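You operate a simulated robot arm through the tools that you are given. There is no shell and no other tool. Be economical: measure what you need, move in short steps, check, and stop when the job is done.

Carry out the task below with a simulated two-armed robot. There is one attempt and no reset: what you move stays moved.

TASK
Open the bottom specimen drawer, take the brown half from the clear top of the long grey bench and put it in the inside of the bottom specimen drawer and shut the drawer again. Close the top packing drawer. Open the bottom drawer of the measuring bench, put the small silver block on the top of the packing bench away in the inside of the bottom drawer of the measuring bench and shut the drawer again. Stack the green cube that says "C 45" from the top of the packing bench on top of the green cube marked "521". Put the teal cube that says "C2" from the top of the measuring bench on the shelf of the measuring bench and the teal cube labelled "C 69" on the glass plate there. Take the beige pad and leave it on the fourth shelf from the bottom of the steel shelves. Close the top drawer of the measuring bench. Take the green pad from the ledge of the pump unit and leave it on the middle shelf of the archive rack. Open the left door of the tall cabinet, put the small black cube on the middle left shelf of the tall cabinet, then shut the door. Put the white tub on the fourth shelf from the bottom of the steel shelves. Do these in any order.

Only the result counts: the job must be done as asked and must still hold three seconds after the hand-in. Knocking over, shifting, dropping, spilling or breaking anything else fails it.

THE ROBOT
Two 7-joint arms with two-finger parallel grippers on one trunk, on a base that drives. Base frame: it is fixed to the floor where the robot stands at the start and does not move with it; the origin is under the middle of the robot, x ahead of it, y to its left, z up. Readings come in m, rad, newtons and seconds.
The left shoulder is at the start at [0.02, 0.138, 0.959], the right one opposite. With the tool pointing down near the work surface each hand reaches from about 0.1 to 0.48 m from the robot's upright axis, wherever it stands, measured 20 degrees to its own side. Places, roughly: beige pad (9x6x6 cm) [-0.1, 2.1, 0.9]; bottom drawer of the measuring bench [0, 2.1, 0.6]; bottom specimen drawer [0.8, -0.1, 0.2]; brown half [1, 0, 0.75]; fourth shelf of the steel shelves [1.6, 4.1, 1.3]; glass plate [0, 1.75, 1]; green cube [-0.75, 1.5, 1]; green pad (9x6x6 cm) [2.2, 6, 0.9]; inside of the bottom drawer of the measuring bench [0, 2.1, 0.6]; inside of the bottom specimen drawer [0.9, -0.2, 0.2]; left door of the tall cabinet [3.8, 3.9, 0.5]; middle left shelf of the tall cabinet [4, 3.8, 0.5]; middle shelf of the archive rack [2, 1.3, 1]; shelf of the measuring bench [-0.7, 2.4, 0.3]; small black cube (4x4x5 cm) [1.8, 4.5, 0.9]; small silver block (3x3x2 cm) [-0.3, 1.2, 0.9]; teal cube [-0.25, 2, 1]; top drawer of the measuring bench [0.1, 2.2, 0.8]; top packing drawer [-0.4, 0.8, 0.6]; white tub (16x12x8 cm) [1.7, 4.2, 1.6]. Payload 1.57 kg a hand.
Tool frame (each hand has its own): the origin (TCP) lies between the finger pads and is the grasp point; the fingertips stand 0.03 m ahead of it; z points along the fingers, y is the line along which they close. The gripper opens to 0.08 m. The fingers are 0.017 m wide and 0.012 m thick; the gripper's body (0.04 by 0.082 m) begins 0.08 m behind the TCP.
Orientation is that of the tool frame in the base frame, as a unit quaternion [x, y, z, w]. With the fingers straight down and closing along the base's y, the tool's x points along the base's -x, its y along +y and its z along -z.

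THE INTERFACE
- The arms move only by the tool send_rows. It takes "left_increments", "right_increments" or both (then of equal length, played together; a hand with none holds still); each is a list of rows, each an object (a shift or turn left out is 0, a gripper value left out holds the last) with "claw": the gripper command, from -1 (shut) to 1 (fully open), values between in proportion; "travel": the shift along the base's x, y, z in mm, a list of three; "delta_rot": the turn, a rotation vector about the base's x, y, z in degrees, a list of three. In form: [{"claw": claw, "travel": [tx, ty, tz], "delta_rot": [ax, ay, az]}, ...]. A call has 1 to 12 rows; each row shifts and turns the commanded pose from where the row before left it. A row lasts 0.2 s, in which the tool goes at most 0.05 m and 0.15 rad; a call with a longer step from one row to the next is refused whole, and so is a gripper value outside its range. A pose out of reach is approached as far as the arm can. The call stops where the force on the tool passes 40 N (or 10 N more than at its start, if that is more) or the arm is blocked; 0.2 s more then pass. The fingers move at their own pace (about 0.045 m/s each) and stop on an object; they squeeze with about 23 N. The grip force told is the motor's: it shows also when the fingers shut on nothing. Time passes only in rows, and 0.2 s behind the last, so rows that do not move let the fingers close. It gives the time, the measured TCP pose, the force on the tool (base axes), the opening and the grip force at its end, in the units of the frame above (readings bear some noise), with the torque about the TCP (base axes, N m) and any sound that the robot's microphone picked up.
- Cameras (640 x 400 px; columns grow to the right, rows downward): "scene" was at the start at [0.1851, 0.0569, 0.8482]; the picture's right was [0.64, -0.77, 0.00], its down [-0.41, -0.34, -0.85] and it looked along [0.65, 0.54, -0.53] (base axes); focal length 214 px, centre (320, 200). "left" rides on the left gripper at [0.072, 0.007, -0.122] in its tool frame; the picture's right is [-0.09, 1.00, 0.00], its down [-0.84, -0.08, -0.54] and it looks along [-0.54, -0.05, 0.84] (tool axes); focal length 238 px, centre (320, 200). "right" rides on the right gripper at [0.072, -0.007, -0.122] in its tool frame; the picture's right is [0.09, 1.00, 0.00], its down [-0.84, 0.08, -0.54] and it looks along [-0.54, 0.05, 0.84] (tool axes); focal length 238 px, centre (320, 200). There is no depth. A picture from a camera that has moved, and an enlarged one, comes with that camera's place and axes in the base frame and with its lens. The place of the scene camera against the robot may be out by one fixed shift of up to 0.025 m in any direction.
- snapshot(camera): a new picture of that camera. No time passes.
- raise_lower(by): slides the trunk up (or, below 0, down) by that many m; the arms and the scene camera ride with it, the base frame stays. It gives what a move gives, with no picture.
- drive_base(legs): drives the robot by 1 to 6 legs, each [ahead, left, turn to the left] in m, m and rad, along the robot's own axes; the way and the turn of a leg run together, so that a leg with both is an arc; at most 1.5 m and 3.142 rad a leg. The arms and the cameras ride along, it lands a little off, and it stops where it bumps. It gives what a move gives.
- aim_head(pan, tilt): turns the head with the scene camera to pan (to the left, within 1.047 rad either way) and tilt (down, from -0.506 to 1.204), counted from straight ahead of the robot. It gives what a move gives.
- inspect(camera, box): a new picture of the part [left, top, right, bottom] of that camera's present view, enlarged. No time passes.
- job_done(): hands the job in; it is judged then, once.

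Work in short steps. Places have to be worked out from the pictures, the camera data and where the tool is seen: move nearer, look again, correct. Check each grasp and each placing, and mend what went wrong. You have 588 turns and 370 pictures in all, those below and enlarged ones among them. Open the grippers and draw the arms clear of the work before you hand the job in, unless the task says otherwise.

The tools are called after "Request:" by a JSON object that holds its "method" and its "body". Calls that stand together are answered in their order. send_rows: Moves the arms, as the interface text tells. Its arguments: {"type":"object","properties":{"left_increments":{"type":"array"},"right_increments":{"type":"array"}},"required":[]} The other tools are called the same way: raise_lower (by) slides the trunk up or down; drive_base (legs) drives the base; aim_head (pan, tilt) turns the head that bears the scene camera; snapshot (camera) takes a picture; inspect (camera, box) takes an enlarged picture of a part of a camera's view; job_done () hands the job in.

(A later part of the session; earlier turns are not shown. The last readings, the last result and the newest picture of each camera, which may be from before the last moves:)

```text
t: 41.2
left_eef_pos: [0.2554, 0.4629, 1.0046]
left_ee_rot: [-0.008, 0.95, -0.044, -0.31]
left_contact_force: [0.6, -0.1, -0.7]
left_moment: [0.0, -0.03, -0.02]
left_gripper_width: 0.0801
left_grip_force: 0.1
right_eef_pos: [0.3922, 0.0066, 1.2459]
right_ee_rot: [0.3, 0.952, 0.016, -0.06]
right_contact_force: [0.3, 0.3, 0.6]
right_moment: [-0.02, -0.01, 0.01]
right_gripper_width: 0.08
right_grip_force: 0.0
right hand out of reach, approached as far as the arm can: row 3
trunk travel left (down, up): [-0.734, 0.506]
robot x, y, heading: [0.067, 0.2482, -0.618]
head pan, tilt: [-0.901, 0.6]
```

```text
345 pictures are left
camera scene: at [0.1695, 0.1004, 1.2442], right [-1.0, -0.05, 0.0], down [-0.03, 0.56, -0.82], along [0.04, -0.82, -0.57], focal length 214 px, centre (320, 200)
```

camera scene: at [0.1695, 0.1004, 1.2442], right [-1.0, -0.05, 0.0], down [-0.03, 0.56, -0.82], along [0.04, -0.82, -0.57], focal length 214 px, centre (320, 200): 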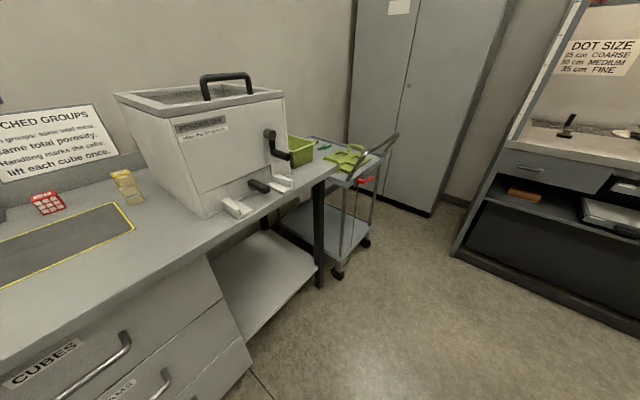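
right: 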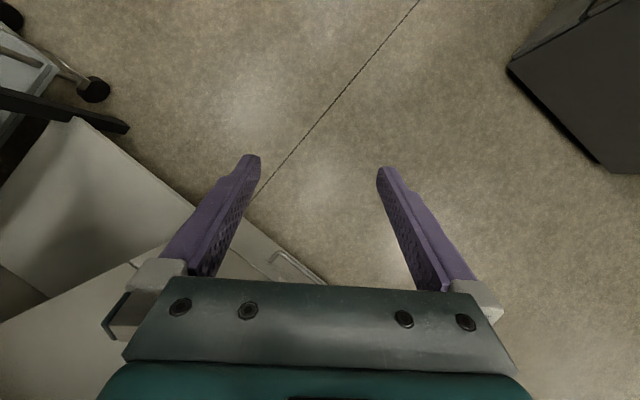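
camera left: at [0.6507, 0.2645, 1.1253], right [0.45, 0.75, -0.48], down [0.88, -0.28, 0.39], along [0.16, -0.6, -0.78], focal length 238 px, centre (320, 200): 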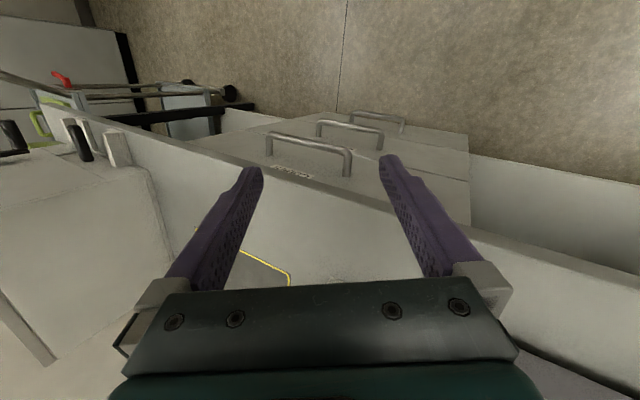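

Freed. Likely the head turned left was blocking the left arm as well. I centre the head and test the left arm by raising.

Request:
{"method": "aim_head", "body": {"pan": 0, "tilt": 0.7}}

Request:
{"method": "send_rows", "body": {"left_increments": [{"travel": [0, 0, 30]}, {"travel": [0, 0, 30]}, {"travel": [0, 0, 30]}, {"travel": [0, 0, 30]}, {"travel": [0, 0, 30]}]}}

Request:
{"method": "snapshot", "body": {"camera": "scene"}}

```text
t: 42.5
left_eef_pos: [0.2554, 0.462, 1.0046]
left_ee_rot: [-0.008, 0.95, -0.044, -0.31]
left_contact_force: [-1.0, -0.6, 0.7]
left_moment: [-0.02, -0.01, 0.0]
left_gripper_width: 0.08
left_grip_force: 0.1
right_eef_pos: [0.3906, 0.0066, 1.2448]
right_ee_rot: [0.3, 0.952, 0.016, -0.061]
right_contact_force: [0.3, 0.4, -0.3]
right_moment: [-0.01, -0.01, 0.0]
right_gripper_width: 0.0799
right_grip_force: 0.1
trunk travel left (down, up): [-0.734, 0.506]
robot x, y, heading: [0.0683, 0.2475, -0.621]
head pan, tilt: [0.0, 0.7]
```

```text
t: 43.1
left_eef_pos: [0.2143, 0.4202, 1.0513]
left_ee_rot: [-0.022, 0.923, -0.123, -0.363]
left_contact_force: [0.6, -0.5, 0.5]
left_moment: [0.0, -0.01, 0.01]
left_gripper_width: 0.0799
left_grip_force: 0.0
right_eef_pos: [0.3902, 0.0064, 1.2445]
right_ee_rot: [0.3, 0.952, 0.016, -0.061]
right_contact_force: [-0.1, -0.6, -0.1]
right_moment: [-0.02, -0.01, 0.01]
right_gripper_width: 0.0799
right_grip_force: 0.1
trunk travel left (down, up): [-0.734, 0.506]
robot x, y, heading: [0.0698, 0.2465, -0.617]
head pan, tilt: [0.0, 0.7]
stopped in row 3 (left hand): the arm was blocked; the commanded pose is now the measured one
```

```text
344 pictures are left
camera scene: at [0.234, 0.1392, 1.2356], right [-0.58, -0.81, 0.0], down [-0.52, 0.37, -0.76], along [0.62, -0.44, -0.64], focal length 214 px, centre (320, 200)
```

scene: 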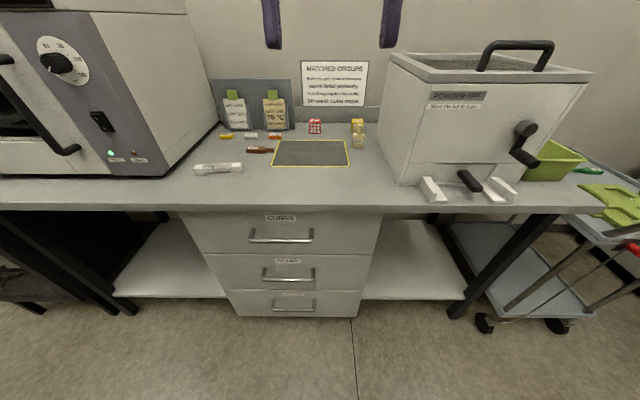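

Still blocked upward. Moves toward the left worked before, so I take it outward-left and forward, then up.

Request:
{"method": "send_rows", "body": {"left_increments": [{"travel": [25, 30, 0]}, {"travel": [25, 30, 0]}, {"travel": [25, 30, 0]}, {"travel": [25, 30, 0]}]}}

Request:
{"method": "send_rows", "body": {"left_increments": [{"delta_rot": [-4, -6, 0]}, {"delta_rot": [-4, -6, 0]}, {"delta_rot": [-4, -6, 0]}]}}

```text
t: 44.1
left_eef_pos: [0.3138, 0.5425, 1.0541]
left_ee_rot: [-0.021, 0.924, -0.122, -0.361]
left_contact_force: [-0.4, -0.3, -0.4]
left_moment: [0.02, -0.02, 0.01]
left_gripper_width: 0.0796
left_grip_force: 0.1
right_eef_pos: [0.3905, 0.005, 1.2442]
right_ee_rot: [0.301, 0.952, 0.017, -0.059]
right_contact_force: [0.0, 0.5, 0.5]
right_moment: [-0.04, -0.01, -0.01]
right_gripper_width: 0.0801
right_grip_force: 0.0
trunk travel left (down, up): [-0.734, 0.506]
robot x, y, heading: [0.068, 0.2457, -0.623]
head pan, tilt: [0.0, 0.7]
```

```text
t: 44.9
left_eef_pos: [0.3054, 0.5224, 1.0408]
left_ee_rot: [0.047, 0.94, -0.243, -0.234]
left_contact_force: [1.1, -0.1, -0.2]
left_moment: [0.02, 0.02, 0.02]
left_gripper_width: 0.0798
left_grip_force: 0.0
right_eef_pos: [0.3898, 0.0054, 1.2458]
right_ee_rot: [0.3, 0.952, 0.017, -0.061]
right_contact_force: [-0.9, 0.1, 0.7]
right_moment: [-0.03, -0.01, -0.05]
right_gripper_width: 0.0801
right_grip_force: 0.1
trunk travel left (down, up): [-0.734, 0.506]
robot x, y, heading: [0.0696, 0.2491, -0.615]
head pan, tilt: [0.0, 0.7]
```

It follows now. I continue uprighting the left hand.

Request:
{"method": "send_rows", "body": {"left_increments": [{"delta_rot": [5.4, -5.8, 0], "travel": [0, 0, 10]}, {"delta_rot": [5.4, -5.8, 0], "travel": [0, 0, 10]}, {"delta_rot": [5.4, -5.8, 0], "travel": [0, 0, 10]}, {"delta_rot": [5.4, -5.8, 0], "travel": [0, 0, 10]}, {"delta_rot": [5.4, -5.8, 0], "travel": [0, 0, 10]}]}}

```text
t: 45.4
left_eef_pos: [0.2862, 0.4817, 1.0318]
left_ee_rot: [0.075, 0.941, -0.243, -0.222]
left_contact_force: [-0.3, -0.1, -0.2]
left_moment: [0.02, -0.01, -0.02]
left_gripper_width: 0.0801
left_grip_force: 0.1
right_eef_pos: [0.3909, 0.0051, 1.245]
right_ee_rot: [0.3, 0.952, 0.016, -0.06]
right_contact_force: [0.7, -0.7, -0.5]
right_moment: [0.0, -0.01, -0.01]
right_gripper_width: 0.0799
right_grip_force: 0.1
trunk travel left (down, up): [-0.734, 0.506]
robot x, y, heading: [0.0659, 0.2491, -0.617]
head pan, tilt: [0.0, 0.7]
stopped in row 2 (left hand): the arm was blocked; the commanded pose is now the measured one
```

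I extend it further left-forward, where it moves freely, before rotating.

Request:
{"method": "send_rows", "body": {"left_increments": [{"travel": [25, 28, 5]}, {"travel": [25, 28, 5]}, {"travel": [25, 28, 5]}, {"travel": [25, 28, 5]}, {"travel": [25, 28, 5]}, {"travel": [25, 28, 5]}]}}

Request:
{"method": "send_rows", "body": {"left_increments": [{"travel": [0, 0, 30]}, {"travel": [0, 0, 30]}, {"travel": [0, 0, 30]}, {"travel": [0, 0, 30]}]}}

```text
t: 46.8
left_eef_pos: [0.4084, 0.623, 1.0563]
left_ee_rot: [0.075, 0.941, -0.243, -0.223]
left_contact_force: [0.3, 0.4, -0.2]
left_moment: [0.0, -0.01, 0.01]
left_gripper_width: 0.0801
left_grip_force: 0.0
left hand out of reach, approached as far as the arm can: row 6
right_eef_pos: [0.3912, 0.0048, 1.2442]
right_ee_rot: [0.299, 0.952, 0.016, -0.06]
right_contact_force: [-0.3, -0.1, -0.2]
right_moment: [0.0, 0.01, 0.03]
right_gripper_width: 0.0798
right_grip_force: 0.0
trunk travel left (down, up): [-0.734, 0.506]
robot x, y, heading: [0.0662, 0.2484, -0.619]
head pan, tilt: [0.0, 0.7]
```

```text
t: 47.8
left_eef_pos: [0.4108, 0.6245, 1.1786]
left_ee_rot: [0.074, 0.942, -0.241, -0.222]
left_contact_force: [0.7, 0.3, 0.2]
left_moment: [-0.01, 0.0, 0.02]
left_gripper_width: 0.0797
left_grip_force: 0.0
right_eef_pos: [0.3906, 0.0063, 1.2453]
right_ee_rot: [0.3, 0.952, 0.016, -0.061]
right_contact_force: [0.4, -0.6, 0.5]
right_moment: [0.0, -0.02, 0.04]
right_gripper_width: 0.0801
right_grip_force: 0.0
trunk travel left (down, up): [-0.734, 0.506]
robot x, y, heading: [0.0686, 0.2448, -0.619]
head pan, tilt: [0.0, 0.7]
```

Raising works there. Now upright it.

Request:
{"method": "send_rows", "body": {"left_increments": [{"delta_rot": [5.2, -5.6, 0]}, {"delta_rot": [5.2, -5.6, 0]}, {"delta_rot": [5.2, -5.6, 0]}, {"delta_rot": [5.2, -5.6, 0]}, {"delta_rot": [5.2, -5.6, 0]}]}}

```text
t: 48.5
left_eef_pos: [0.4182, 0.5725, 1.1342]
left_ee_rot: [0.137, 0.956, -0.194, -0.175]
left_contact_force: [0.4, 0.2, 0.4]
left_moment: [-0.04, 0.0, -0.02]
left_gripper_width: 0.0801
left_grip_force: 0.0
right_eef_pos: [0.3904, 0.0059, 1.2446]
right_ee_rot: [0.3, 0.952, 0.016, -0.06]
right_contact_force: [0.4, 0.4, -0.3]
right_moment: [-0.02, 0.0, -0.01]
right_gripper_width: 0.0801
right_grip_force: 0.0
trunk travel left (down, up): [-0.734, 0.506]
robot x, y, heading: [0.066, 0.2497, -0.618]
head pan, tilt: [0.0, 0.7]
stopped in row 3 (left hand): the arm was blocked; the commanded pose is now the measured one
```

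I look at the arm as it is now.

Request:
{"method": "aim_head", "body": {"pan": 1.04, "tilt": 0.0}}

Request:
{"method": "snapshot", "body": {"camera": "scene"}}

```text
t: 49.7
left_eef_pos: [0.4177, 0.5722, 1.1332]
left_ee_rot: [0.136, 0.955, -0.193, -0.177]
left_contact_force: [0.1, 0.1, -0.8]
left_moment: [0.01, 0.0, -0.02]
left_gripper_width: 0.0801
left_grip_force: 0.1
right_eef_pos: [0.3898, 0.0053, 1.2444]
right_ee_rot: [0.299, 0.952, 0.016, -0.061]
right_contact_force: [0.3, -0.2, -0.8]
right_moment: [-0.01, -0.03, -0.01]
right_gripper_width: 0.08
right_grip_force: 0.0
trunk travel left (down, up): [-0.734, 0.506]
robot x, y, heading: [0.0658, 0.2474, -0.619]
head pan, tilt: [1.04, 0.0]
```

```text
343 pictures are left
camera scene: at [0.2471, 0.2251, 1.2994], right [0.41, -0.91, 0.0], down [0.0, 0.0, -1.0], along [0.91, 0.41, 0.0], focal length 214 px, centre (320, 200)
```

scene: 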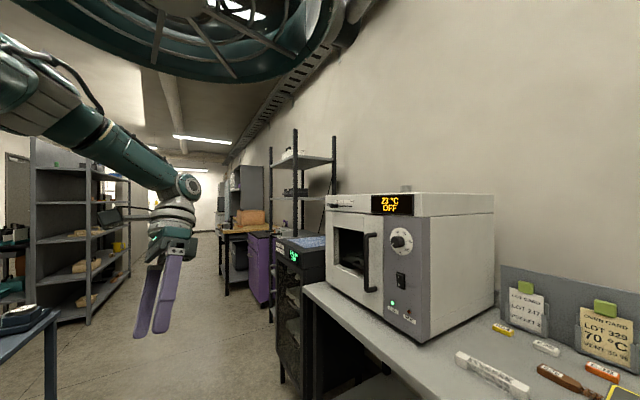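

The arm is extended left. I raise it and sweep it forward at long radius toward the robot's front, instead of folding.

Request:
{"method": "send_rows", "body": {"left_increments": [{"travel": [0, 0, 30]}, {"travel": [0, 0, 30]}, {"travel": [0, 0, 30]}, {"travel": [24, -30, 0]}, {"travel": [24, -30, 0]}, {"travel": [24, -30, 0]}, {"travel": [24, -30, 0]}, {"travel": [24, -30, 0]}]}}

Request:
{"method": "snapshot", "body": {"camera": "scene"}}

```text
t: 51.6
left_eef_pos: [0.5562, 0.4228, 1.3005]
left_ee_rot: [0.141, 0.911, -0.386, -0.011]
left_contact_force: [0.1, -0.2, 0.7]
left_moment: [-0.05, 0.01, -0.01]
left_gripper_width: 0.08
left_grip_force: 0.0
right_eef_pos: [0.3903, 0.005, 1.2453]
right_ee_rot: [0.3, 0.952, 0.017, -0.06]
right_contact_force: [-0.6, 0.1, 0.9]
right_moment: [0.04, -0.01, 0.03]
right_gripper_width: 0.0798
right_grip_force: 0.0
trunk travel left (down, up): [-0.734, 0.506]
robot x, y, heading: [0.0681, 0.248, -0.619]
head pan, tilt: [1.04, 0.0]
stopped in row 8 (left hand): the arm was blocked; the commanded pose is now the measured one
```

```text
342 pictures are left
camera scene: at [0.2472, 0.2253, 1.2994], right [0.41, -0.91, 0.0], down [0.0, 0.0, -1.0], along [0.91, 0.41, 0.0], focal length 214 px, centre (320, 200)
```

scene: 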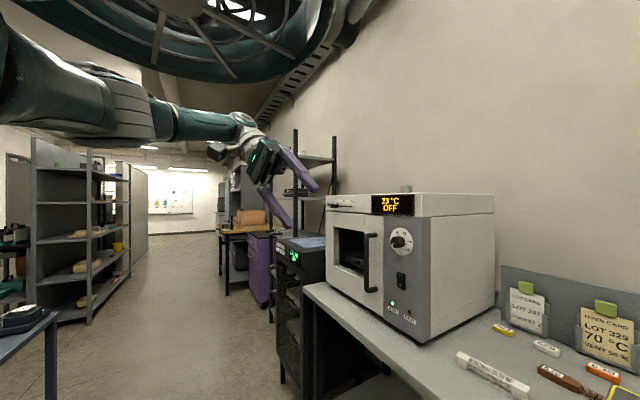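

The left hand is now forward at 1.30 m but leaning. I centre the head and rotate the left hand upright in small steps.

Request:
{"method": "aim_head", "body": {"pan": 0, "tilt": 0.7}}

Request:
{"method": "send_rows", "body": {"left_increments": [{"delta_rot": [6, -1, 0]}, {"delta_rot": [6, -1, 0]}, {"delta_rot": [6, -1, 0]}, {"delta_rot": [6, -1, 0]}, {"delta_rot": [6, -1, 0]}, {"delta_rot": [6, -1, 0]}, {"delta_rot": [6, -1, 0]}]}}

```text
t: 52.9
left_eef_pos: [0.5563, 0.4234, 1.3024]
left_ee_rot: [0.141, 0.912, -0.385, -0.009]
left_contact_force: [-0.4, 0.8, 0.3]
left_moment: [0.01, -0.01, 0.01]
left_gripper_width: 0.0797
left_grip_force: 0.1
right_eef_pos: [0.3903, 0.0062, 1.2454]
right_ee_rot: [0.3, 0.952, 0.016, -0.061]
right_contact_force: [-0.3, 0.0, 0.4]
right_moment: [0.0, 0.0, 0.01]
right_gripper_width: 0.0801
right_grip_force: 0.0
trunk travel left (down, up): [-0.734, 0.506]
robot x, y, heading: [0.0681, 0.2458, -0.62]
head pan, tilt: [0.0, 0.7]
```

```text
t: 53.9
left_eef_pos: [0.5487, 0.4245, 1.2667]
left_ee_rot: [0.124, 0.958, -0.254, -0.036]
left_contact_force: [0.3, 0.0, 1.2]
left_moment: [-0.02, 0.02, 0.0]
left_gripper_width: 0.0801
left_grip_force: 0.1
right_eef_pos: [0.3898, 0.0063, 1.2453]
right_ee_rot: [0.3, 0.952, 0.017, -0.06]
right_contact_force: [-0.3, -0.6, -0.3]
right_moment: [0.03, 0.03, 0.02]
right_gripper_width: 0.08
right_grip_force: 0.1
trunk travel left (down, up): [-0.734, 0.506]
robot x, y, heading: [0.0651, 0.2477, -0.619]
head pan, tilt: [0.0, 0.7]
stopped in row 5 (left hand): the arm was blocked; the commanded pose is now the measured one
```

The left camera box probably jams against its own forearm. I yaw the left hand CCW so the box turns away from the forearm.

Request:
{"method": "send_rows", "body": {"left_increments": [{"delta_rot": [0, 0, 8]}, {"delta_rot": [0, 0, 8]}, {"delta_rot": [0, 0, 8]}, {"delta_rot": [0, 0, 8]}, {"delta_rot": [0, 0, 8]}, {"delta_rot": [0, 0, 8]}]}}

```text
t: 55.3
left_eef_pos: [0.5496, 0.4253, 1.2677]
left_ee_rot: [-0.277, 0.926, -0.245, 0.069]
left_contact_force: [0.8, -0.9, -0.2]
left_moment: [-0.01, -0.03, -0.01]
left_gripper_width: 0.08
left_grip_force: 0.2
right_eef_pos: [0.391, 0.0051, 1.244]
right_ee_rot: [0.3, 0.952, 0.016, -0.061]
right_contact_force: [0.0, -0.3, 1.5]
right_moment: [-0.03, 0.0, -0.01]
right_gripper_width: 0.0799
right_grip_force: 0.2
trunk travel left (down, up): [-0.734, 0.506]
robot x, y, heading: [0.0687, 0.2456, -0.62]
head pan, tilt: [0.0, 0.7]
```

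That was it: it moved exactly as told. Now upright and finish the yaw.

Request:
{"method": "send_rows", "body": {"left_increments": [{"delta_rot": [6.25, 3.97, 0]}, {"delta_rot": [6.25, 3.97, 0]}, {"delta_rot": [6.25, 3.97, 0]}, {"delta_rot": [6.25, 3.97, 0]}, {"delta_rot": [0, 0, 7]}, {"delta_rot": [0, 0, 7]}, {"delta_rot": [0, 0, 7]}]}}

```text
t: 56.3
left_eef_pos: [0.5345, 0.4169, 1.2188]
left_ee_rot: [-0.305, 0.945, -0.086, -0.082]
left_contact_force: [-0.2, -0.3, -0.2]
left_moment: [-0.01, 0.03, -0.04]
left_gripper_width: 0.0799
left_grip_force: 0.1
right_eef_pos: [0.3912, 0.0062, 1.2436]
right_ee_rot: [0.3, 0.952, 0.017, -0.06]
right_contact_force: [-0.4, -0.1, -0.2]
right_moment: [0.0, 0.01, -0.01]
right_gripper_width: 0.0799
right_grip_force: 0.1
trunk travel left (down, up): [-0.734, 0.506]
robot x, y, heading: [0.0654, 0.244, -0.621]
head pan, tilt: [0.0, 0.7]
stopped in row 4 (left hand): the arm was blocked; the commanded pose is now the measured one
```

Nearly upright; more yaw to clear the box.

Request:
{"method": "send_rows", "body": {"left_increments": [{"delta_rot": [0, 0, 8]}, {"delta_rot": [0, 0, 8]}, {"delta_rot": [0, 0, 8]}, {"delta_rot": [0, 0, 8]}, {"delta_rot": [0, 0, 8]}]}}

Request:
{"method": "snapshot", "body": {"camera": "left"}}

```text
t: 57.5
left_eef_pos: [0.534, 0.4166, 1.2198]
left_ee_rot: [-0.61, 0.784, -0.109, -0.048]
left_contact_force: [-0.4, -0.1, -0.2]
left_moment: [0.01, -0.04, -0.01]
left_gripper_width: 0.08
left_grip_force: 0.0
right_eef_pos: [0.3906, 0.0046, 1.2439]
right_ee_rot: [0.3, 0.952, 0.016, -0.061]
right_contact_force: [0.4, -0.3, 0.2]
right_moment: [0.02, 0.0, 0.04]
right_gripper_width: 0.08
right_grip_force: 0.1
trunk travel left (down, up): [-0.734, 0.506]
robot x, y, heading: [0.0639, 0.2467, -0.616]
head pan, tilt: [0.0, 0.7]
```

```text
341 pictures are left
camera left: at [0.5036, 0.3787, 1.3512], right [-0.94, 0.32, -0.13], down [0.25, 0.9, 0.36], along [0.23, 0.31, -0.92], focal length 238 px, centre (320, 200)
```

left: 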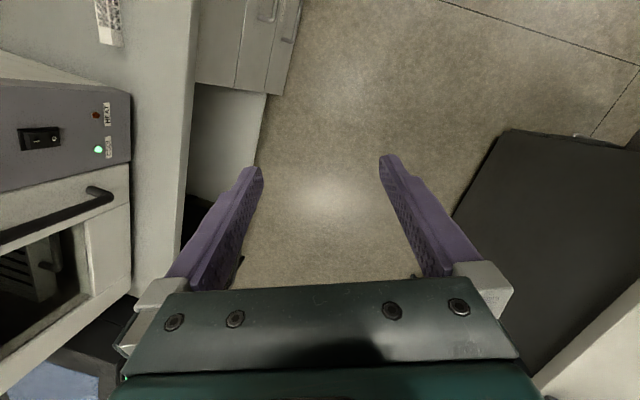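

Request:
{"method": "send_rows", "body": {"left_increments": [{"delta_rot": [6.5, 1.6, 0]}, {"delta_rot": [6.5, 1.6, 0]}, {"travel": [20, -14, -20]}, {"travel": [20, -14, -20]}]}}

```text
t: 58.5
left_eef_pos: [0.5738, 0.3862, 1.18]
left_ee_rot: [-0.613, 0.79, -0.002, 0.0]
left_contact_force: [-0.4, 0.1, 0.9]
left_moment: [-0.02, -0.01, 0.01]
left_gripper_width: 0.0799
left_grip_force: 0.0
left hand out of reach, approached as far as the arm can: row 1
right_eef_pos: [0.3904, 0.006, 1.2451]
right_ee_rot: [0.299, 0.952, 0.016, -0.061]
right_contact_force: [0.2, -0.7, -0.4]
right_moment: [0.02, 0.0, 0.04]
right_gripper_width: 0.0801
right_grip_force: 0.0
trunk travel left (down, up): [-0.734, 0.506]
robot x, y, heading: [0.0693, 0.2484, -0.616]
head pan, tilt: [0.0, 0.7]
```

The left hand is vertical and responsive. I bring it to the front-left working region.

Request:
{"method": "send_rows", "body": {"left_increments": [{"travel": [4, -31, 0]}, {"travel": [4, -31, 0]}, {"travel": [4, -31, 0]}, {"travel": [4, -31, 0]}, {"travel": [4, -31, 0]}, {"travel": [4, -31, 0], "delta_rot": [0, 0, -7]}, {"travel": [4, -31, 0], "delta_rot": [0, 0, -7]}, {"travel": [4, -31, 0], "delta_rot": [0, 0, -7]}], "right_increments": [{"travel": [-10, -12, 0]}, {"travel": [-10, -12, 0]}, {"travel": [-10, -12, 0]}, {"travel": [-10, -12, 0]}, {"travel": [-10, -12, 0]}, {"travel": [-10, -12, 0]}, {"travel": [-10, -12, 0]}, {"travel": [-10, -12, 0]}]}}

```text
t: 60.3
left_eef_pos: [0.5932, 0.1546, 1.1786]
left_ee_rot: [-0.457, 0.889, -0.003, 0.0]
left_contact_force: [0.4, 0.0, 0.3]
left_moment: [0.05, 0.0, -0.02]
left_gripper_width: 0.0799
left_grip_force: 0.1
left hand out of reach, approached as far as the arm can: row 8
right_eef_pos: [0.39, 0.0055, 1.2444]
right_ee_rot: [0.3, 0.952, 0.016, -0.06]
right_contact_force: [-0.3, 0.2, -0.4]
right_moment: [0.01, 0.02, 0.01]
right_gripper_width: 0.0798
right_grip_force: 0.0
right hand out of reach, approached as far as the arm can: row 1, 2, 3, 4, 5, 6, 7, 8
trunk travel left (down, up): [-0.734, 0.506]
robot x, y, heading: [0.0685, 0.2447, -0.623]
head pan, tilt: [0.0, 0.7]
```

The left arm works nicely. I test the right arm with small moves to see why it refuses.

Request:
{"method": "send_rows", "body": {"right_increments": [{"travel": [0, 0, -30]}, {"travel": [0, 0, -30]}]}}

Request:
{"method": "send_rows", "body": {"right_increments": [{"delta_rot": [0, 0, -8]}, {"delta_rot": [0, 0, -8]}]}}

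```text
t: 60.9
left_eef_pos: [0.593, 0.1557, 1.1784]
left_ee_rot: [-0.459, 0.888, -0.001, -0.002]
left_contact_force: [0.1, 0.6, -0.1]
left_moment: [-0.02, -0.01, 0.06]
left_gripper_width: 0.0802
left_grip_force: 0.0
right_eef_pos: [0.3969, 0.0016, 1.1866]
right_ee_rot: [0.301, 0.952, 0.017, -0.062]
right_contact_force: [-0.1, -0.9, -0.8]
right_moment: [-0.02, 0.03, -0.01]
right_gripper_width: 0.0801
right_grip_force: 0.0
right hand out of reach, approached as far as the arm can: row 1
trunk travel left (down, up): [-0.734, 0.506]
robot x, y, heading: [0.0696, 0.2448, -0.619]
head pan, tilt: [0.0, 0.7]
```

```text
t: 61.5
left_eef_pos: [0.5933, 0.1552, 1.1774]
left_ee_rot: [-0.458, 0.889, -0.002, -0.001]
left_contact_force: [0.3, 0.0, 0.4]
left_moment: [0.0, 0.02, 0.01]
left_gripper_width: 0.0802
left_grip_force: 0.1
right_eef_pos: [0.4008, 0.0031, 1.1863]
right_ee_rot: [0.399, 0.915, 0.022, -0.058]
right_contact_force: [1.0, 0.5, -0.7]
right_moment: [0.01, 0.0, 0.03]
right_gripper_width: 0.08
right_grip_force: 0.0
right hand out of reach, approached as far as the arm can: row 2
trunk travel left (down, up): [-0.734, 0.506]
robot x, y, heading: [0.0695, 0.2452, -0.616]
head pan, tilt: [0.0, 0.7]
```

Request:
{"method": "send_rows", "body": {"right_increments": [{"travel": [-25, 18, 0]}, {"travel": [-25, 18, 0]}, {"travel": [-25, 18, 0]}]}}

Request:
{"method": "snapshot", "body": {"camera": "right"}}

```text
t: 62.3
left_eef_pos: [0.5935, 0.1561, 1.1769]
left_ee_rot: [-0.458, 0.889, -0.003, -0.001]
left_contact_force: [0.0, -0.5, 0.4]
left_moment: [0.03, -0.01, -0.03]
left_gripper_width: 0.0798
left_grip_force: 0.0
right_eef_pos: [0.4004, 0.0028, 1.1868]
right_ee_rot: [0.398, 0.915, 0.023, -0.059]
right_contact_force: [-0.5, 0.2, -0.1]
right_moment: [-0.02, 0.02, 0.01]
right_gripper_width: 0.0798
right_grip_force: 0.1
right hand out of reach, approached as far as the arm can: row 1, 2, 3
trunk travel left (down, up): [-0.734, 0.506]
robot x, y, heading: [0.0678, 0.2487, -0.621]
head pan, tilt: [0.0, 0.7]
```

```text
340 pictures are left
camera right: at [0.3583, 0.0393, 1.3158], right [0.67, 0.74, 0.01], down [0.67, -0.6, 0.43], along [0.33, -0.28, -0.9], focal length 238 px, centre (320, 200)
```

right: 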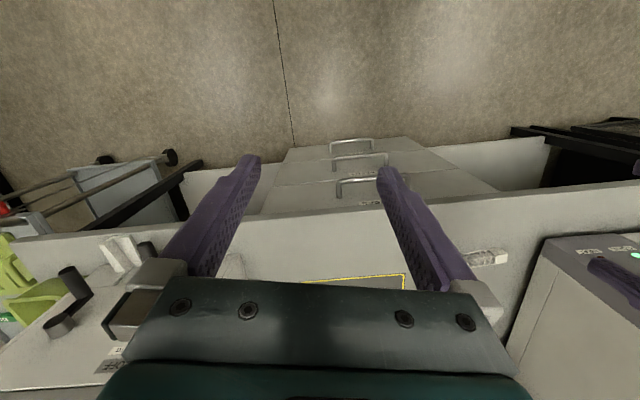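

Request:
{"method": "send_rows", "body": {"right_increments": [{"travel": [12, 16, 0]}, {"travel": [12, 16, 0]}]}}

Request:
{"method": "send_rows", "body": {"right_increments": [{"travel": [16, -12, 0]}, {"travel": [16, -12, 0]}]}}

```text
t: 62.9
left_eef_pos: [0.593, 0.1555, 1.1763]
left_ee_rot: [-0.458, 0.889, -0.003, -0.001]
left_contact_force: [0.1, 0.3, -0.1]
left_moment: [0.03, -0.01, 0.01]
left_gripper_width: 0.0802
left_grip_force: 0.0
right_eef_pos: [0.4051, 0.0244, 1.1901]
right_ee_rot: [0.399, 0.915, 0.022, -0.059]
right_contact_force: [0.4, -0.5, -1.4]
right_moment: [0.02, -0.03, -0.04]
right_gripper_width: 0.0798
right_grip_force: 0.1
right hand out of reach, approached as far as the arm can: row 1, 2
trunk travel left (down, up): [-0.734, 0.506]
robot x, y, heading: [0.0673, 0.2465, -0.62]
head pan, tilt: [0.0, 0.7]
```

```text
t: 63.5
left_eef_pos: [0.5946, 0.1564, 1.177]
left_ee_rot: [-0.459, 0.889, -0.003, -0.001]
left_contact_force: [0.2, -0.4, -1.1]
left_moment: [-0.01, 0.01, -0.01]
left_gripper_width: 0.0802
left_grip_force: 0.1
right_eef_pos: [0.4014, 0.0065, 1.1869]
right_ee_rot: [0.398, 0.915, 0.023, -0.059]
right_contact_force: [0.1, -0.4, 0.4]
right_moment: [-0.02, 0.0, -0.02]
right_gripper_width: 0.0802
right_grip_force: 0.1
right hand out of reach, approached as far as the arm can: row 1, 2
trunk travel left (down, up): [-0.734, 0.506]
robot x, y, heading: [0.0643, 0.2522, -0.619]
head pan, tilt: [0.0, 0.7]
```

The right arm sits at some joint limit. I undo its uprighting (lean it back again) and try moving right from there.

Request:
{"method": "send_rows", "body": {"right_increments": [{"delta_rot": [3.8, 5.3, 0], "travel": [0, 0, 15]}, {"delta_rot": [3.8, 5.3, 0], "travel": [0, 0, 15]}, {"delta_rot": [3.8, 5.3, 0], "travel": [0, 0, 15]}, {"delta_rot": [3.8, 5.3, 0], "travel": [0, 0, 15]}]}}

Request:
{"method": "send_rows", "body": {"right_increments": [{"travel": [-14, -20, 0]}, {"travel": [-14, -20, 0]}, {"travel": [-14, -20, 0]}, {"travel": [-14, -20, 0]}]}}

```text
t: 64.5
left_eef_pos: [0.5936, 0.1562, 1.1778]
left_ee_rot: [-0.458, 0.889, -0.003, -0.001]
left_contact_force: [0.4, -1.1, -0.1]
left_moment: [0.01, 0.03, 0.03]
left_gripper_width: 0.0805
left_grip_force: 0.2
right_eef_pos: [0.3632, 0.0335, 1.2113]
right_ee_rot: [0.388, 0.903, 0.062, -0.174]
right_contact_force: [-1.2, 0.8, 1.2]
right_moment: [-0.04, -0.01, -0.01]
right_gripper_width: 0.0799
right_grip_force: 0.1
right hand out of reach, approached as far as the arm can: row 1, 2, 3, 4
trunk travel left (down, up): [-0.734, 0.506]
robot x, y, heading: [0.0672, 0.244, -0.62]
head pan, tilt: [0.0, 0.7]
```

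```text
t: 65.5
left_eef_pos: [0.5936, 0.1557, 1.1767]
left_ee_rot: [-0.459, 0.888, -0.003, -0.002]
left_contact_force: [-0.5, -1.0, -0.5]
left_moment: [0.01, -0.01, 0.02]
left_gripper_width: 0.0801
left_grip_force: 0.0
right_eef_pos: [0.3095, -0.0435, 1.2112]
right_ee_rot: [0.389, 0.903, 0.062, -0.174]
right_contact_force: [-1.0, 0.1, -0.1]
right_moment: [0.0, 0.01, -0.04]
right_gripper_width: 0.0801
right_grip_force: 0.1
trunk travel left (down, up): [-0.734, 0.506]
robot x, y, heading: [0.0646, 0.2486, -0.623]
head pan, tilt: [0.0, 0.7]
```

Moving right works now. Further right, and yaw clockwise so that its camera box turns away from the forearm.

Request:
{"method": "send_rows", "body": {"right_increments": [{"travel": [-14, -20, 0]}, {"travel": [-14, -20, 0]}, {"travel": [-14, -20, 0]}, {"travel": [-14, -20, 0]}, {"delta_rot": [0, 0, -8]}, {"delta_rot": [0, 0, -8]}, {"delta_rot": [0, 0, -8]}, {"delta_rot": [0, 0, -8]}, {"delta_rot": [0, 0, -8]}, {"delta_rot": [0, 0, -8]}]}}

```text
t: 67.7
left_eef_pos: [0.5927, 0.155, 1.1756]
left_ee_rot: [-0.459, 0.888, -0.003, -0.001]
left_contact_force: [-0.4, -0.4, -0.3]
left_moment: [0.01, -0.01, 0.05]
left_gripper_width: 0.0799
left_grip_force: 0.0
right_eef_pos: [0.25, -0.1224, 1.211]
right_ee_rot: [0.723, 0.665, 0.128, -0.134]
right_contact_force: [-0.4, -0.1, 0.9]
right_moment: [0.0, -0.02, 0.0]
right_gripper_width: 0.0803
right_grip_force: 0.2
trunk travel left (down, up): [-0.734, 0.506]
robot x, y, heading: [0.0668, 0.2447, -0.617]
head pan, tilt: [0.0, 0.7]
```

Request:
{"method": "send_rows", "body": {"right_increments": [{"delta_rot": [-7.1, 0.1, 0]}, {"delta_rot": [-7.1, 0.1, 0]}, {"delta_rot": [-7.1, 0.1, 0]}, {"delta_rot": [0, 0, -7.7]}, {"delta_rot": [0, 0, -7.7]}, {"delta_rot": [0, 0, -7.7]}, {"delta_rot": [0, 0, -7.7]}]}}

```text
t: 69.3
left_eef_pos: [0.5935, 0.1557, 1.1765]
left_ee_rot: [-0.459, 0.889, -0.003, -0.002]
left_contact_force: [0.1, 0.3, 0.2]
left_moment: [0.02, 0.02, 0.0]
left_gripper_width: 0.08
left_grip_force: 0.0
right_eef_pos: [0.2509, -0.1239, 1.2106]
right_ee_rot: [0.889, 0.458, 0.0, 0.0]
right_contact_force: [0.8, -0.2, -0.4]
right_moment: [0.03, 0.04, -0.01]
right_gripper_width: 0.0799
right_grip_force: 0.1
trunk travel left (down, up): [-0.734, 0.506]
robot x, y, heading: [0.0699, 0.2445, -0.619]
head pan, tilt: [0.0, 0.7]
```

Both arms now stand mirrored: vertical, camera boxes inward, closing along the bench depth. I drive forward 0.3 and look down to see the base's clearance.

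Request:
{"method": "drive_base", "body": {"legs": [[0.3, 0.03, -0.01]]}}

Request:
{"method": "aim_head", "body": {"pan": 0, "tilt": 1.2}}

Request:
{"method": "snapshot", "body": {"camera": "scene"}}

Request:
{"method": "snapshot", "body": {"camera": "left"}}

```text
t: 71.4
left_eef_pos: [0.8599, 0.0055, 1.177]
left_ee_rot: [-0.46, 0.888, -0.002, -0.002]
left_contact_force: [0.1, -0.2, 0.3]
left_moment: [0.0, 0.01, -0.01]
left_gripper_width: 0.0801
left_grip_force: 0.1
right_eef_pos: [0.5186, -0.2777, 1.2098]
right_ee_rot: [0.888, 0.46, -0.001, 0.001]
right_contact_force: [0.5, 0.0, 0.4]
right_moment: [0.02, 0.0, -0.01]
right_gripper_width: 0.08
right_grip_force: 0.2
trunk travel left (down, up): [-0.734, 0.506]
robot x, y, heading: [0.3308, 0.0936, -0.618]
head pan, tilt: [0.0, 0.7]
```

```text
t: 72.3
left_eef_pos: [0.8592, 0.0041, 1.1773]
left_ee_rot: [-0.459, 0.888, -0.002, -0.002]
left_contact_force: [-0.3, 0.5, -0.2]
left_moment: [-0.02, -0.01, 0.06]
left_gripper_width: 0.0799
left_grip_force: 0.0
right_eef_pos: [0.5185, -0.2757, 1.2118]
right_ee_rot: [0.888, 0.46, 0.0, 0.0]
right_contact_force: [0.6, -0.1, -0.4]
right_moment: [0.02, 0.01, 0.0]
right_gripper_width: 0.0801
right_grip_force: 0.1
trunk travel left (down, up): [-0.734, 0.506]
robot x, y, heading: [0.3343, 0.0937, -0.619]
head pan, tilt: [0.0, 1.201]
```

```text
339 pictures are left
camera scene: at [0.4771, 0.0036, 1.1997], right [-0.58, -0.82, 0.0], down [-0.76, 0.54, -0.36], along [0.3, -0.21, -0.93], focal length 214 px, centre (320, 200)
```

scene: 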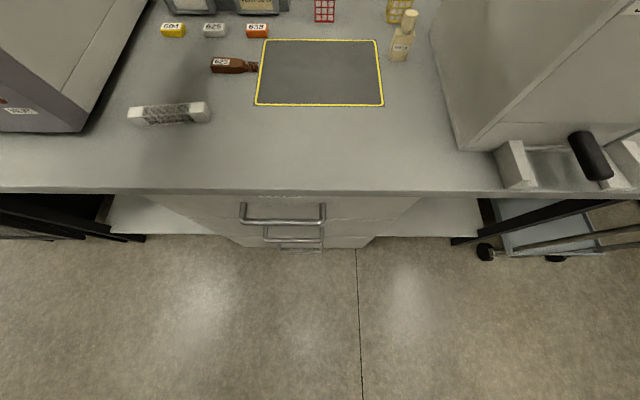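

```text
338 pictures are left
camera left: at [0.8137, -0.0497, 1.298], right [-0.76, 0.65, 0.0], down [0.55, 0.64, 0.54], along [0.35, 0.41, -0.84], focal length 238 px, centre (320, 200)
```

left: 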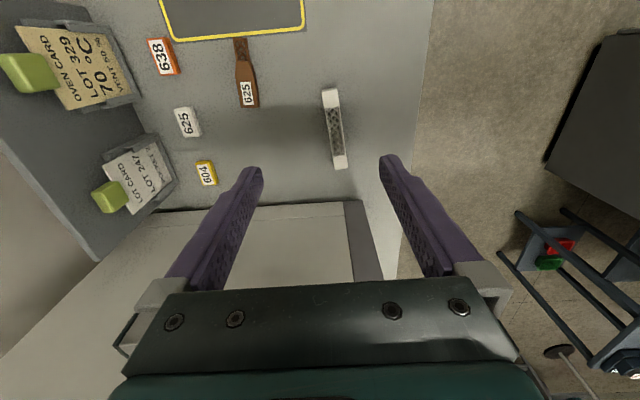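

The brown half agrees at about (0.93,-0.095,0.885), 0.60 m ahead of the axis. Nothing of the base shows in front, so I drive 0.11 m closer.

Request:
{"method": "drive_base", "body": {"legs": [[0.11, 0, 0]]}}

```text
t: 73.5
left_eef_pos: [0.9477, -0.0604, 1.1776]
left_ee_rot: [-0.458, 0.889, -0.002, -0.003]
left_contact_force: [-0.4, 0.2, -0.1]
left_moment: [0.0, 0.02, -0.03]
left_gripper_width: 0.0799
left_grip_force: 0.0
right_eef_pos: [0.6066, -0.3405, 1.2099]
right_ee_rot: [0.888, 0.46, 0.0, 0.0]
right_contact_force: [0.0, -0.5, -0.2]
right_moment: [-0.02, -0.03, -0.01]
right_gripper_width: 0.0799
right_grip_force: 0.0
trunk travel left (down, up): [-0.734, 0.506]
robot x, y, heading: [0.4212, 0.0269, -0.621]
head pan, tilt: [0.0, 1.201]
```

No bump. I centre the left hand over the thick part of the brown half, and lower the trunk.

Request:
{"method": "send_rows", "body": {"left_increments": [{"travel": [-10, -26, 0], "delta_rot": [0, 0, -7]}]}}

Request:
{"method": "raise_lower", "body": {"by": -0.17}}

Request:
{"method": "snapshot", "body": {"camera": "left"}}

Request:
{"method": "snapshot", "body": {"camera": "scene"}}

```text
t: 73.9
left_eef_pos: [0.9333, -0.0795, 1.1778]
left_ee_rot: [-0.404, 0.915, -0.002, -0.002]
left_contact_force: [-0.8, -0.2, -0.1]
left_moment: [0.0, -0.01, 0.0]
left_gripper_width: 0.0801
left_grip_force: 0.2
left hand out of reach, approached as far as the arm can: row 1
right_eef_pos: [0.6062, -0.3388, 1.2104]
right_ee_rot: [0.889, 0.458, 0.0, 0.001]
right_contact_force: [-0.6, 0.1, 0.0]
right_moment: [0.0, 0.01, -0.02]
right_gripper_width: 0.0799
right_grip_force: 0.1
trunk travel left (down, up): [-0.734, 0.506]
robot x, y, heading: [0.4244, 0.0312, -0.617]
head pan, tilt: [0.0, 1.201]
```

```text
t: 75.8
left_eef_pos: [0.9351, -0.0787, 1.0068]
left_ee_rot: [-0.403, 0.915, -0.002, -0.003]
left_contact_force: [-0.2, -0.3, 0.5]
left_moment: [-0.01, 0.0, 0.01]
left_gripper_width: 0.08
left_grip_force: 0.1
right_eef_pos: [0.606, -0.3385, 1.041]
right_ee_rot: [0.888, 0.459, 0.0, 0.0]
right_contact_force: [-0.2, 0.3, 0.5]
right_moment: [0.02, -0.02, 0.01]
right_gripper_width: 0.0799
right_grip_force: 0.1
trunk travel left (down, up): [-0.564, 0.676]
robot x, y, heading: [0.4222, 0.0333, -0.616]
head pan, tilt: [0.0, 1.201]
```

```text
337 pictures are left
camera left: at [0.8825, -0.1267, 1.1287], right [-0.67, 0.74, 0.0], down [0.62, 0.57, 0.54], along [0.4, 0.36, -0.84], focal length 238 px, centre (320, 200)
```

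left: 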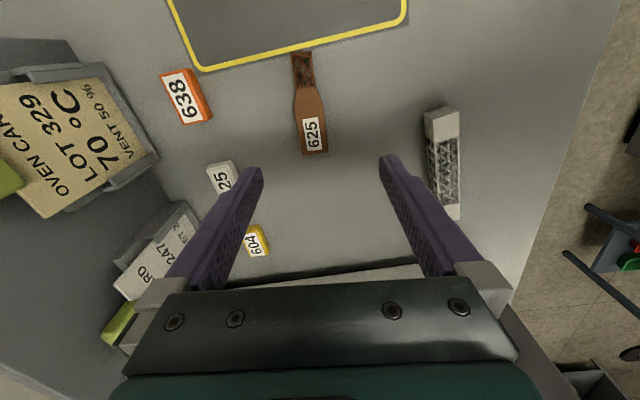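

```text
336 pictures are left
camera scene: at [0.5656, -0.0597, 1.0297], right [-0.58, -0.81, 0.0], down [-0.76, 0.54, -0.36], along [0.3, -0.21, -0.93], focal length 214 px, centre (320, 200)
```

scene: 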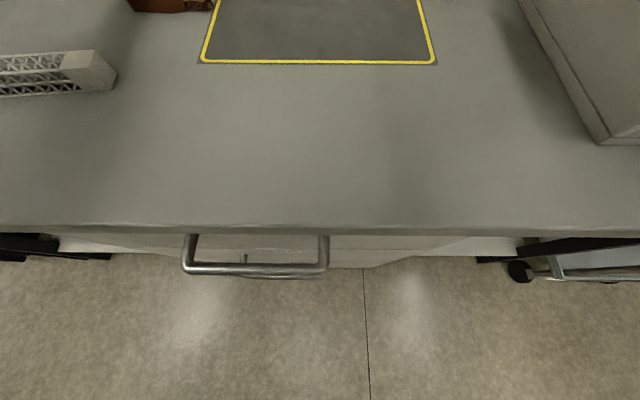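

The rays agree: the top of the brown half is at z≈0.886, thick part at (0.9345,-0.095). I shift, then lower with the trunk.

Request:
{"method": "send_rows", "body": {"left_increments": [{"travel": [0, -16, 0]}]}}

Request:
{"method": "raise_lower", "body": {"by": -0.07}}

Request:
{"method": "snapshot", "body": {"camera": "left"}}

```text
t: 76.2
left_eef_pos: [0.9307, -0.0876, 1.0065]
left_ee_rot: [-0.403, 0.915, -0.003, -0.002]
left_contact_force: [-0.3, 0.5, -0.2]
left_moment: [-0.03, 0.06, 0.0]
left_gripper_width: 0.08
left_grip_force: 0.1
left hand out of reach, approached as far as the arm can: row 1
right_eef_pos: [0.6057, -0.3393, 1.0406]
right_ee_rot: [0.888, 0.459, 0.001, 0.0]
right_contact_force: [-0.1, 1.1, 0.4]
right_moment: [0.0, -0.02, 0.01]
right_gripper_width: 0.0799
right_grip_force: 0.1
trunk travel left (down, up): [-0.564, 0.676]
robot x, y, heading: [0.4217, 0.0309, -0.615]
head pan, tilt: [0.0, 1.201]
```

```text
t: 77.3
left_eef_pos: [0.9265, -0.0898, 0.9618]
left_ee_rot: [-0.403, 0.915, -0.008, -0.004]
left_contact_force: [-1.1, 0.5, -1.3]
left_moment: [-0.03, -0.01, -0.02]
left_gripper_width: 0.0799
left_grip_force: 0.0
right_eef_pos: [0.6131, -0.3469, 1.0311]
right_ee_rot: [0.886, 0.462, 0.018, 0.045]
right_contact_force: [0.3, 0.5, -1.1]
right_moment: [0.0, 0.0, 0.0]
right_gripper_width: 0.0801
right_grip_force: 0.1
trunk travel left (down, up): [-0.494, 0.746]
robot x, y, heading: [0.4251, 0.0401, -0.618]
head pan, tilt: [0.0, 1.201]
```

```text
335 pictures are left
camera left: at [0.8748, -0.1375, 1.0829], right [-0.67, 0.74, -0.01], down [0.62, 0.57, 0.53], along [0.4, 0.35, -0.85], focal length 238 px, centre (320, 200)
```

left: 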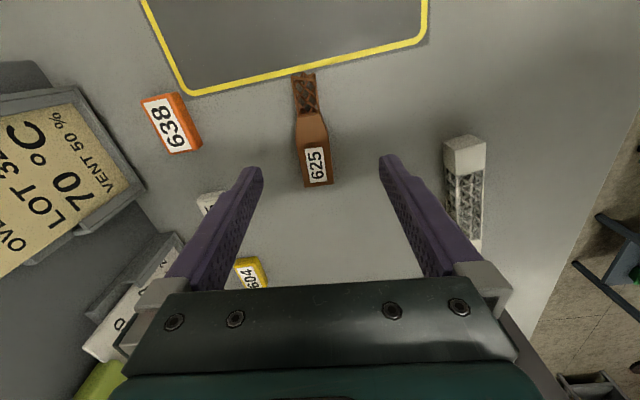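

The last trunk lowering pressed on something (the base shifted a little). I raise again.

Request:
{"method": "raise_lower", "body": {"by": 0.06}}

Request:
{"method": "snapshot", "body": {"camera": "right"}}

```text
t: 78.3
left_eef_pos: [0.9328, -0.0893, 0.9946]
left_ee_rot: [-0.404, 0.915, -0.001, -0.001]
left_contact_force: [0.5, -0.3, 0.4]
left_moment: [-0.03, 0.02, 0.05]
left_gripper_width: 0.0799
left_grip_force: 0.0
right_eef_pos: [0.6075, -0.3423, 1.0272]
right_ee_rot: [0.889, 0.458, -0.002, -0.002]
right_contact_force: [0.9, -0.3, 0.6]
right_moment: [0.0, 0.04, 0.01]
right_gripper_width: 0.08
right_grip_force: 0.1
trunk travel left (down, up): [-0.554, 0.686]
robot x, y, heading: [0.4213, 0.0285, -0.614]
head pan, tilt: [0.0, 1.201]
```

```text
334 pictures are left
camera right: at [0.6436, -0.281, 1.1472], right [0.86, -0.5, -0.01], down [-0.42, -0.73, 0.54], along [-0.28, -0.47, -0.84], focal length 238 px, centre (320, 200)
```

right: 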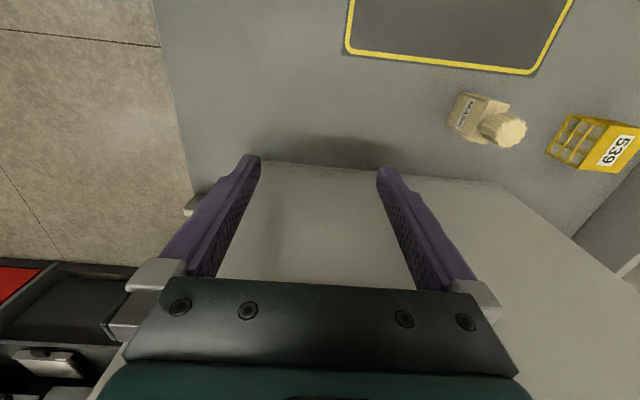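

The right hand was resting against the powder box. I retract the right hand up and back first.

Request:
{"method": "send_rows", "body": {"right_increments": [{"travel": [0, 0, 35]}, {"travel": [0, 0, 35]}, {"travel": [-10, 24, 10]}, {"travel": [-10, 24, 10]}, {"travel": [-10, 24, 0]}]}}

Request:
{"method": "aim_head", "body": {"pan": -0.5, "tilt": 0.8}}

Request:
{"method": "snapshot", "body": {"camera": "scene"}}

```text
t: 79.2
left_eef_pos: [0.9297, -0.0873, 0.9986]
left_ee_rot: [-0.403, 0.915, -0.003, -0.001]
left_contact_force: [-1.0, -1.5, 0.7]
left_moment: [0.0, 0.0, 0.01]
left_gripper_width: 0.0801
left_grip_force: 0.1
right_eef_pos: [0.5815, -0.3015, 1.0588]
right_ee_rot: [0.889, 0.448, -0.043, -0.085]
right_contact_force: [0.0, 0.7, -0.1]
right_moment: [-0.02, -0.04, 0.02]
right_gripper_width: 0.0802
right_grip_force: 0.1
trunk travel left (down, up): [-0.554, 0.686]
robot x, y, heading: [0.4212, 0.0282, -0.617]
head pan, tilt: [0.0, 1.201]
stopped in row 4 (right hand): the arm was blocked; the commanded pose is now the measured one
```

```text
t: 80.2
left_eef_pos: [0.9308, -0.0865, 0.9967]
left_ee_rot: [-0.403, 0.915, -0.002, -0.003]
left_contact_force: [0.2, 0.5, 0.1]
left_moment: [-0.01, 0.02, -0.01]
left_gripper_width: 0.0799
left_grip_force: 0.1
right_eef_pos: [0.5807, -0.3016, 1.0607]
right_ee_rot: [0.889, 0.448, -0.043, -0.085]
right_contact_force: [0.0, -0.4, -0.7]
right_moment: [0.02, -0.01, 0.03]
right_gripper_width: 0.0799
right_grip_force: 0.1
trunk travel left (down, up): [-0.554, 0.686]
robot x, y, heading: [0.4211, 0.0301, -0.62]
head pan, tilt: [-0.499, 0.799]
```

```text
333 pictures are left
camera scene: at [0.5553, -0.0996, 1.0473], right [-0.9, -0.44, 0.0], down [-0.31, 0.65, -0.7], along [0.3, -0.63, -0.72], focal length 214 px, centre (320, 200)
```

scene: 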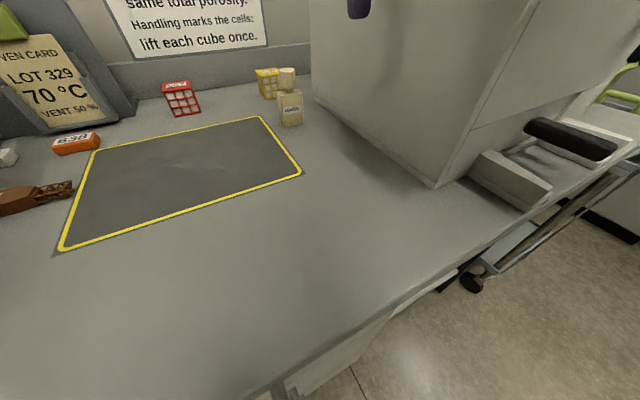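

The right forearm probably rests on the powder box's handle. I lift the right hand straight up.

Request:
{"method": "send_rows", "body": {"right_increments": [{"travel": [6, 6, 30], "delta_rot": [0, 0, 0]}, {"travel": [6, 6, 30]}, {"travel": [6, 6, 30]}, {"travel": [6, 6, 30]}, {"travel": [6, 6, 30]}]}}

Request:
{"method": "aim_head", "body": {"pan": -0.9, "tilt": 0.3}}

Request:
{"method": "snapshot", "body": {"camera": "scene"}}

```text
t: 80.8
left_eef_pos: [0.9302, -0.0868, 0.9968]
left_ee_rot: [-0.404, 0.915, -0.003, -0.002]
left_contact_force: [0.6, 0.8, 0.0]
left_moment: [-0.02, -0.01, 0.02]
left_gripper_width: 0.0801
left_grip_force: 0.0
right_eef_pos: [0.5767, -0.2851, 1.0574]
right_ee_rot: [0.88, 0.433, -0.089, -0.174]
right_contact_force: [-0.9, -0.4, 0.1]
right_moment: [-0.02, 0.0, 0.04]
right_gripper_width: 0.0803
right_grip_force: 0.1
trunk travel left (down, up): [-0.554, 0.686]
robot x, y, heading: [0.4208, 0.0289, -0.618]
head pan, tilt: [-0.499, 0.799]
stopped in row 3 (right hand): the arm was blocked; the commanded pose is now the measured one
```

```text
t: 81.7
left_eef_pos: [0.9299, -0.0872, 0.9963]
left_ee_rot: [-0.403, 0.915, -0.002, -0.001]
left_contact_force: [0.7, 0.2, -1.3]
left_moment: [0.0, -0.02, 0.01]
left_gripper_width: 0.0801
left_grip_force: 0.0
right_eef_pos: [0.5781, -0.2844, 1.057]
right_ee_rot: [0.88, 0.434, -0.087, -0.175]
right_contact_force: [-0.2, -0.2, -0.9]
right_moment: [-0.01, 0.0, 0.02]
right_gripper_width: 0.08
right_grip_force: 0.1
trunk travel left (down, up): [-0.554, 0.686]
robot x, y, heading: [0.4235, 0.0314, -0.616]
head pan, tilt: [-0.901, 0.3]
```

```text
332 pictures are left
camera scene: at [0.5248, -0.1203, 1.0916], right [-1.0, -0.05, 0.0], down [-0.02, 0.3, -0.95], along [0.05, -0.95, -0.3], focal length 214 px, centre (320, 200)
```

scene: 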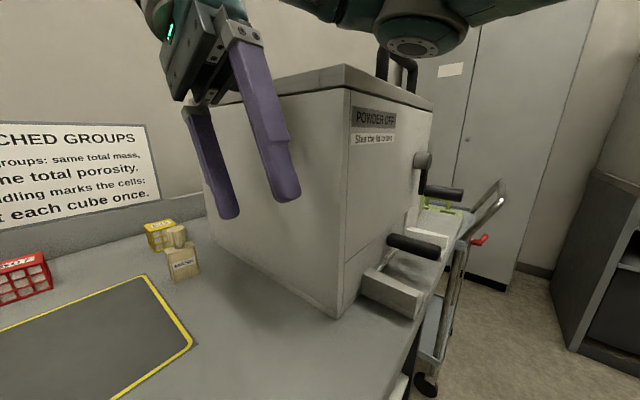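

The right elbow sits just over the powder box. I raise the trunk, then reposition the right arm higher in free air.

Request:
{"method": "raise_lower", "body": {"by": 0.12}}

Request:
{"method": "send_rows", "body": {"right_increments": [{"travel": [0, 0, 30]}, {"travel": [0, 0, 30]}, {"travel": [0, 0, 30]}, {"travel": [0, 0, 30]}]}}

```text
t: 83.2
left_eef_pos: [0.9302, -0.0869, 1.1164]
left_ee_rot: [-0.404, 0.915, -0.002, -0.002]
left_contact_force: [-0.3, -0.2, 0.0]
left_moment: [0.0, 0.01, -0.01]
left_gripper_width: 0.0801
left_grip_force: 0.0
right_eef_pos: [0.5783, -0.2847, 1.1767]
right_ee_rot: [0.88, 0.433, -0.088, -0.174]
right_contact_force: [-0.3, 0.0, 0.3]
right_moment: [-0.01, -0.03, 0.01]
right_gripper_width: 0.08
right_grip_force: 0.2
trunk travel left (down, up): [-0.674, 0.566]
robot x, y, heading: [0.4253, 0.0324, -0.621]
head pan, tilt: [-0.901, 0.3]
```

```text
t: 83.8
left_eef_pos: [0.9307, -0.086, 1.1167]
left_ee_rot: [-0.403, 0.915, -0.003, -0.002]
left_contact_force: [0.0, -0.1, 1.1]
left_moment: [0.0, -0.01, -0.01]
left_gripper_width: 0.0798
left_grip_force: 0.1
right_eef_pos: [0.5576, -0.2775, 1.1674]
right_ee_rot: [0.86, 0.41, -0.133, -0.273]
right_contact_force: [0.3, -0.3, 0.0]
right_moment: [0.03, 0.01, -0.02]
right_gripper_width: 0.0799
right_grip_force: 0.2
trunk travel left (down, up): [-0.674, 0.566]
robot x, y, heading: [0.4215, 0.0306, -0.615]
head pan, tilt: [-0.901, 0.3]
stopped in row 2 (right hand): the arm was blocked; the commanded pose is now the measured one
```

Upward folding jams its camera box again. I upright the right hand at its lower place, and then try lowering the left by arm with the base a bit closer.

Request:
{"method": "send_rows", "body": {"right_increments": [{"delta_rot": [-4.4, -5.5, 0], "travel": [2, -4, -8]}, {"delta_rot": [-4.4, -5.5, 0], "travel": [2, -4, -8]}, {"delta_rot": [-4.4, -5.5, 0], "travel": [2, -4, -8]}, {"delta_rot": [-4.4, -5.5, 0], "travel": [2, -4, -8]}, {"delta_rot": [-4.4, -5.5, 0], "travel": [2, -4, -8]}]}}

Request:
{"method": "drive_base", "body": {"legs": [[0.05, 0, 0]]}}

```text
t: 85.0
left_eef_pos: [0.9312, -0.0872, 1.117]
left_ee_rot: [-0.404, 0.915, -0.002, -0.002]
left_contact_force: [0.5, -0.3, -0.1]
left_moment: [-0.04, 0.0, 0.01]
left_gripper_width: 0.0798
left_grip_force: 0.1
right_eef_pos: [0.5687, -0.2981, 1.1273]
right_ee_rot: [0.903, 0.43, 0.001, 0.0]
right_contact_force: [0.3, -0.1, 0.0]
right_moment: [0.02, 0.01, 0.0]
right_gripper_width: 0.0798
right_grip_force: 0.0
trunk travel left (down, up): [-0.674, 0.566]
robot x, y, heading: [0.4229, 0.0337, -0.618]
head pan, tilt: [-0.901, 0.3]
```

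```text
t: 86.0
left_eef_pos: [0.9703, -0.1153, 1.1165]
left_ee_rot: [-0.404, 0.915, -0.003, -0.002]
left_contact_force: [0.5, 0.3, -0.1]
left_moment: [0.0, 0.0, -0.04]
left_gripper_width: 0.08
left_grip_force: 0.0
right_eef_pos: [0.609, -0.3265, 1.1268]
right_ee_rot: [0.903, 0.43, -0.002, -0.001]
right_contact_force: [0.1, 0.1, 0.0]
right_moment: [0.01, -0.04, 0.03]
right_gripper_width: 0.08
right_grip_force: 0.0
trunk travel left (down, up): [-0.674, 0.566]
robot x, y, heading: [0.4628, 0.0017, -0.621]
head pan, tilt: [-0.901, 0.3]
```

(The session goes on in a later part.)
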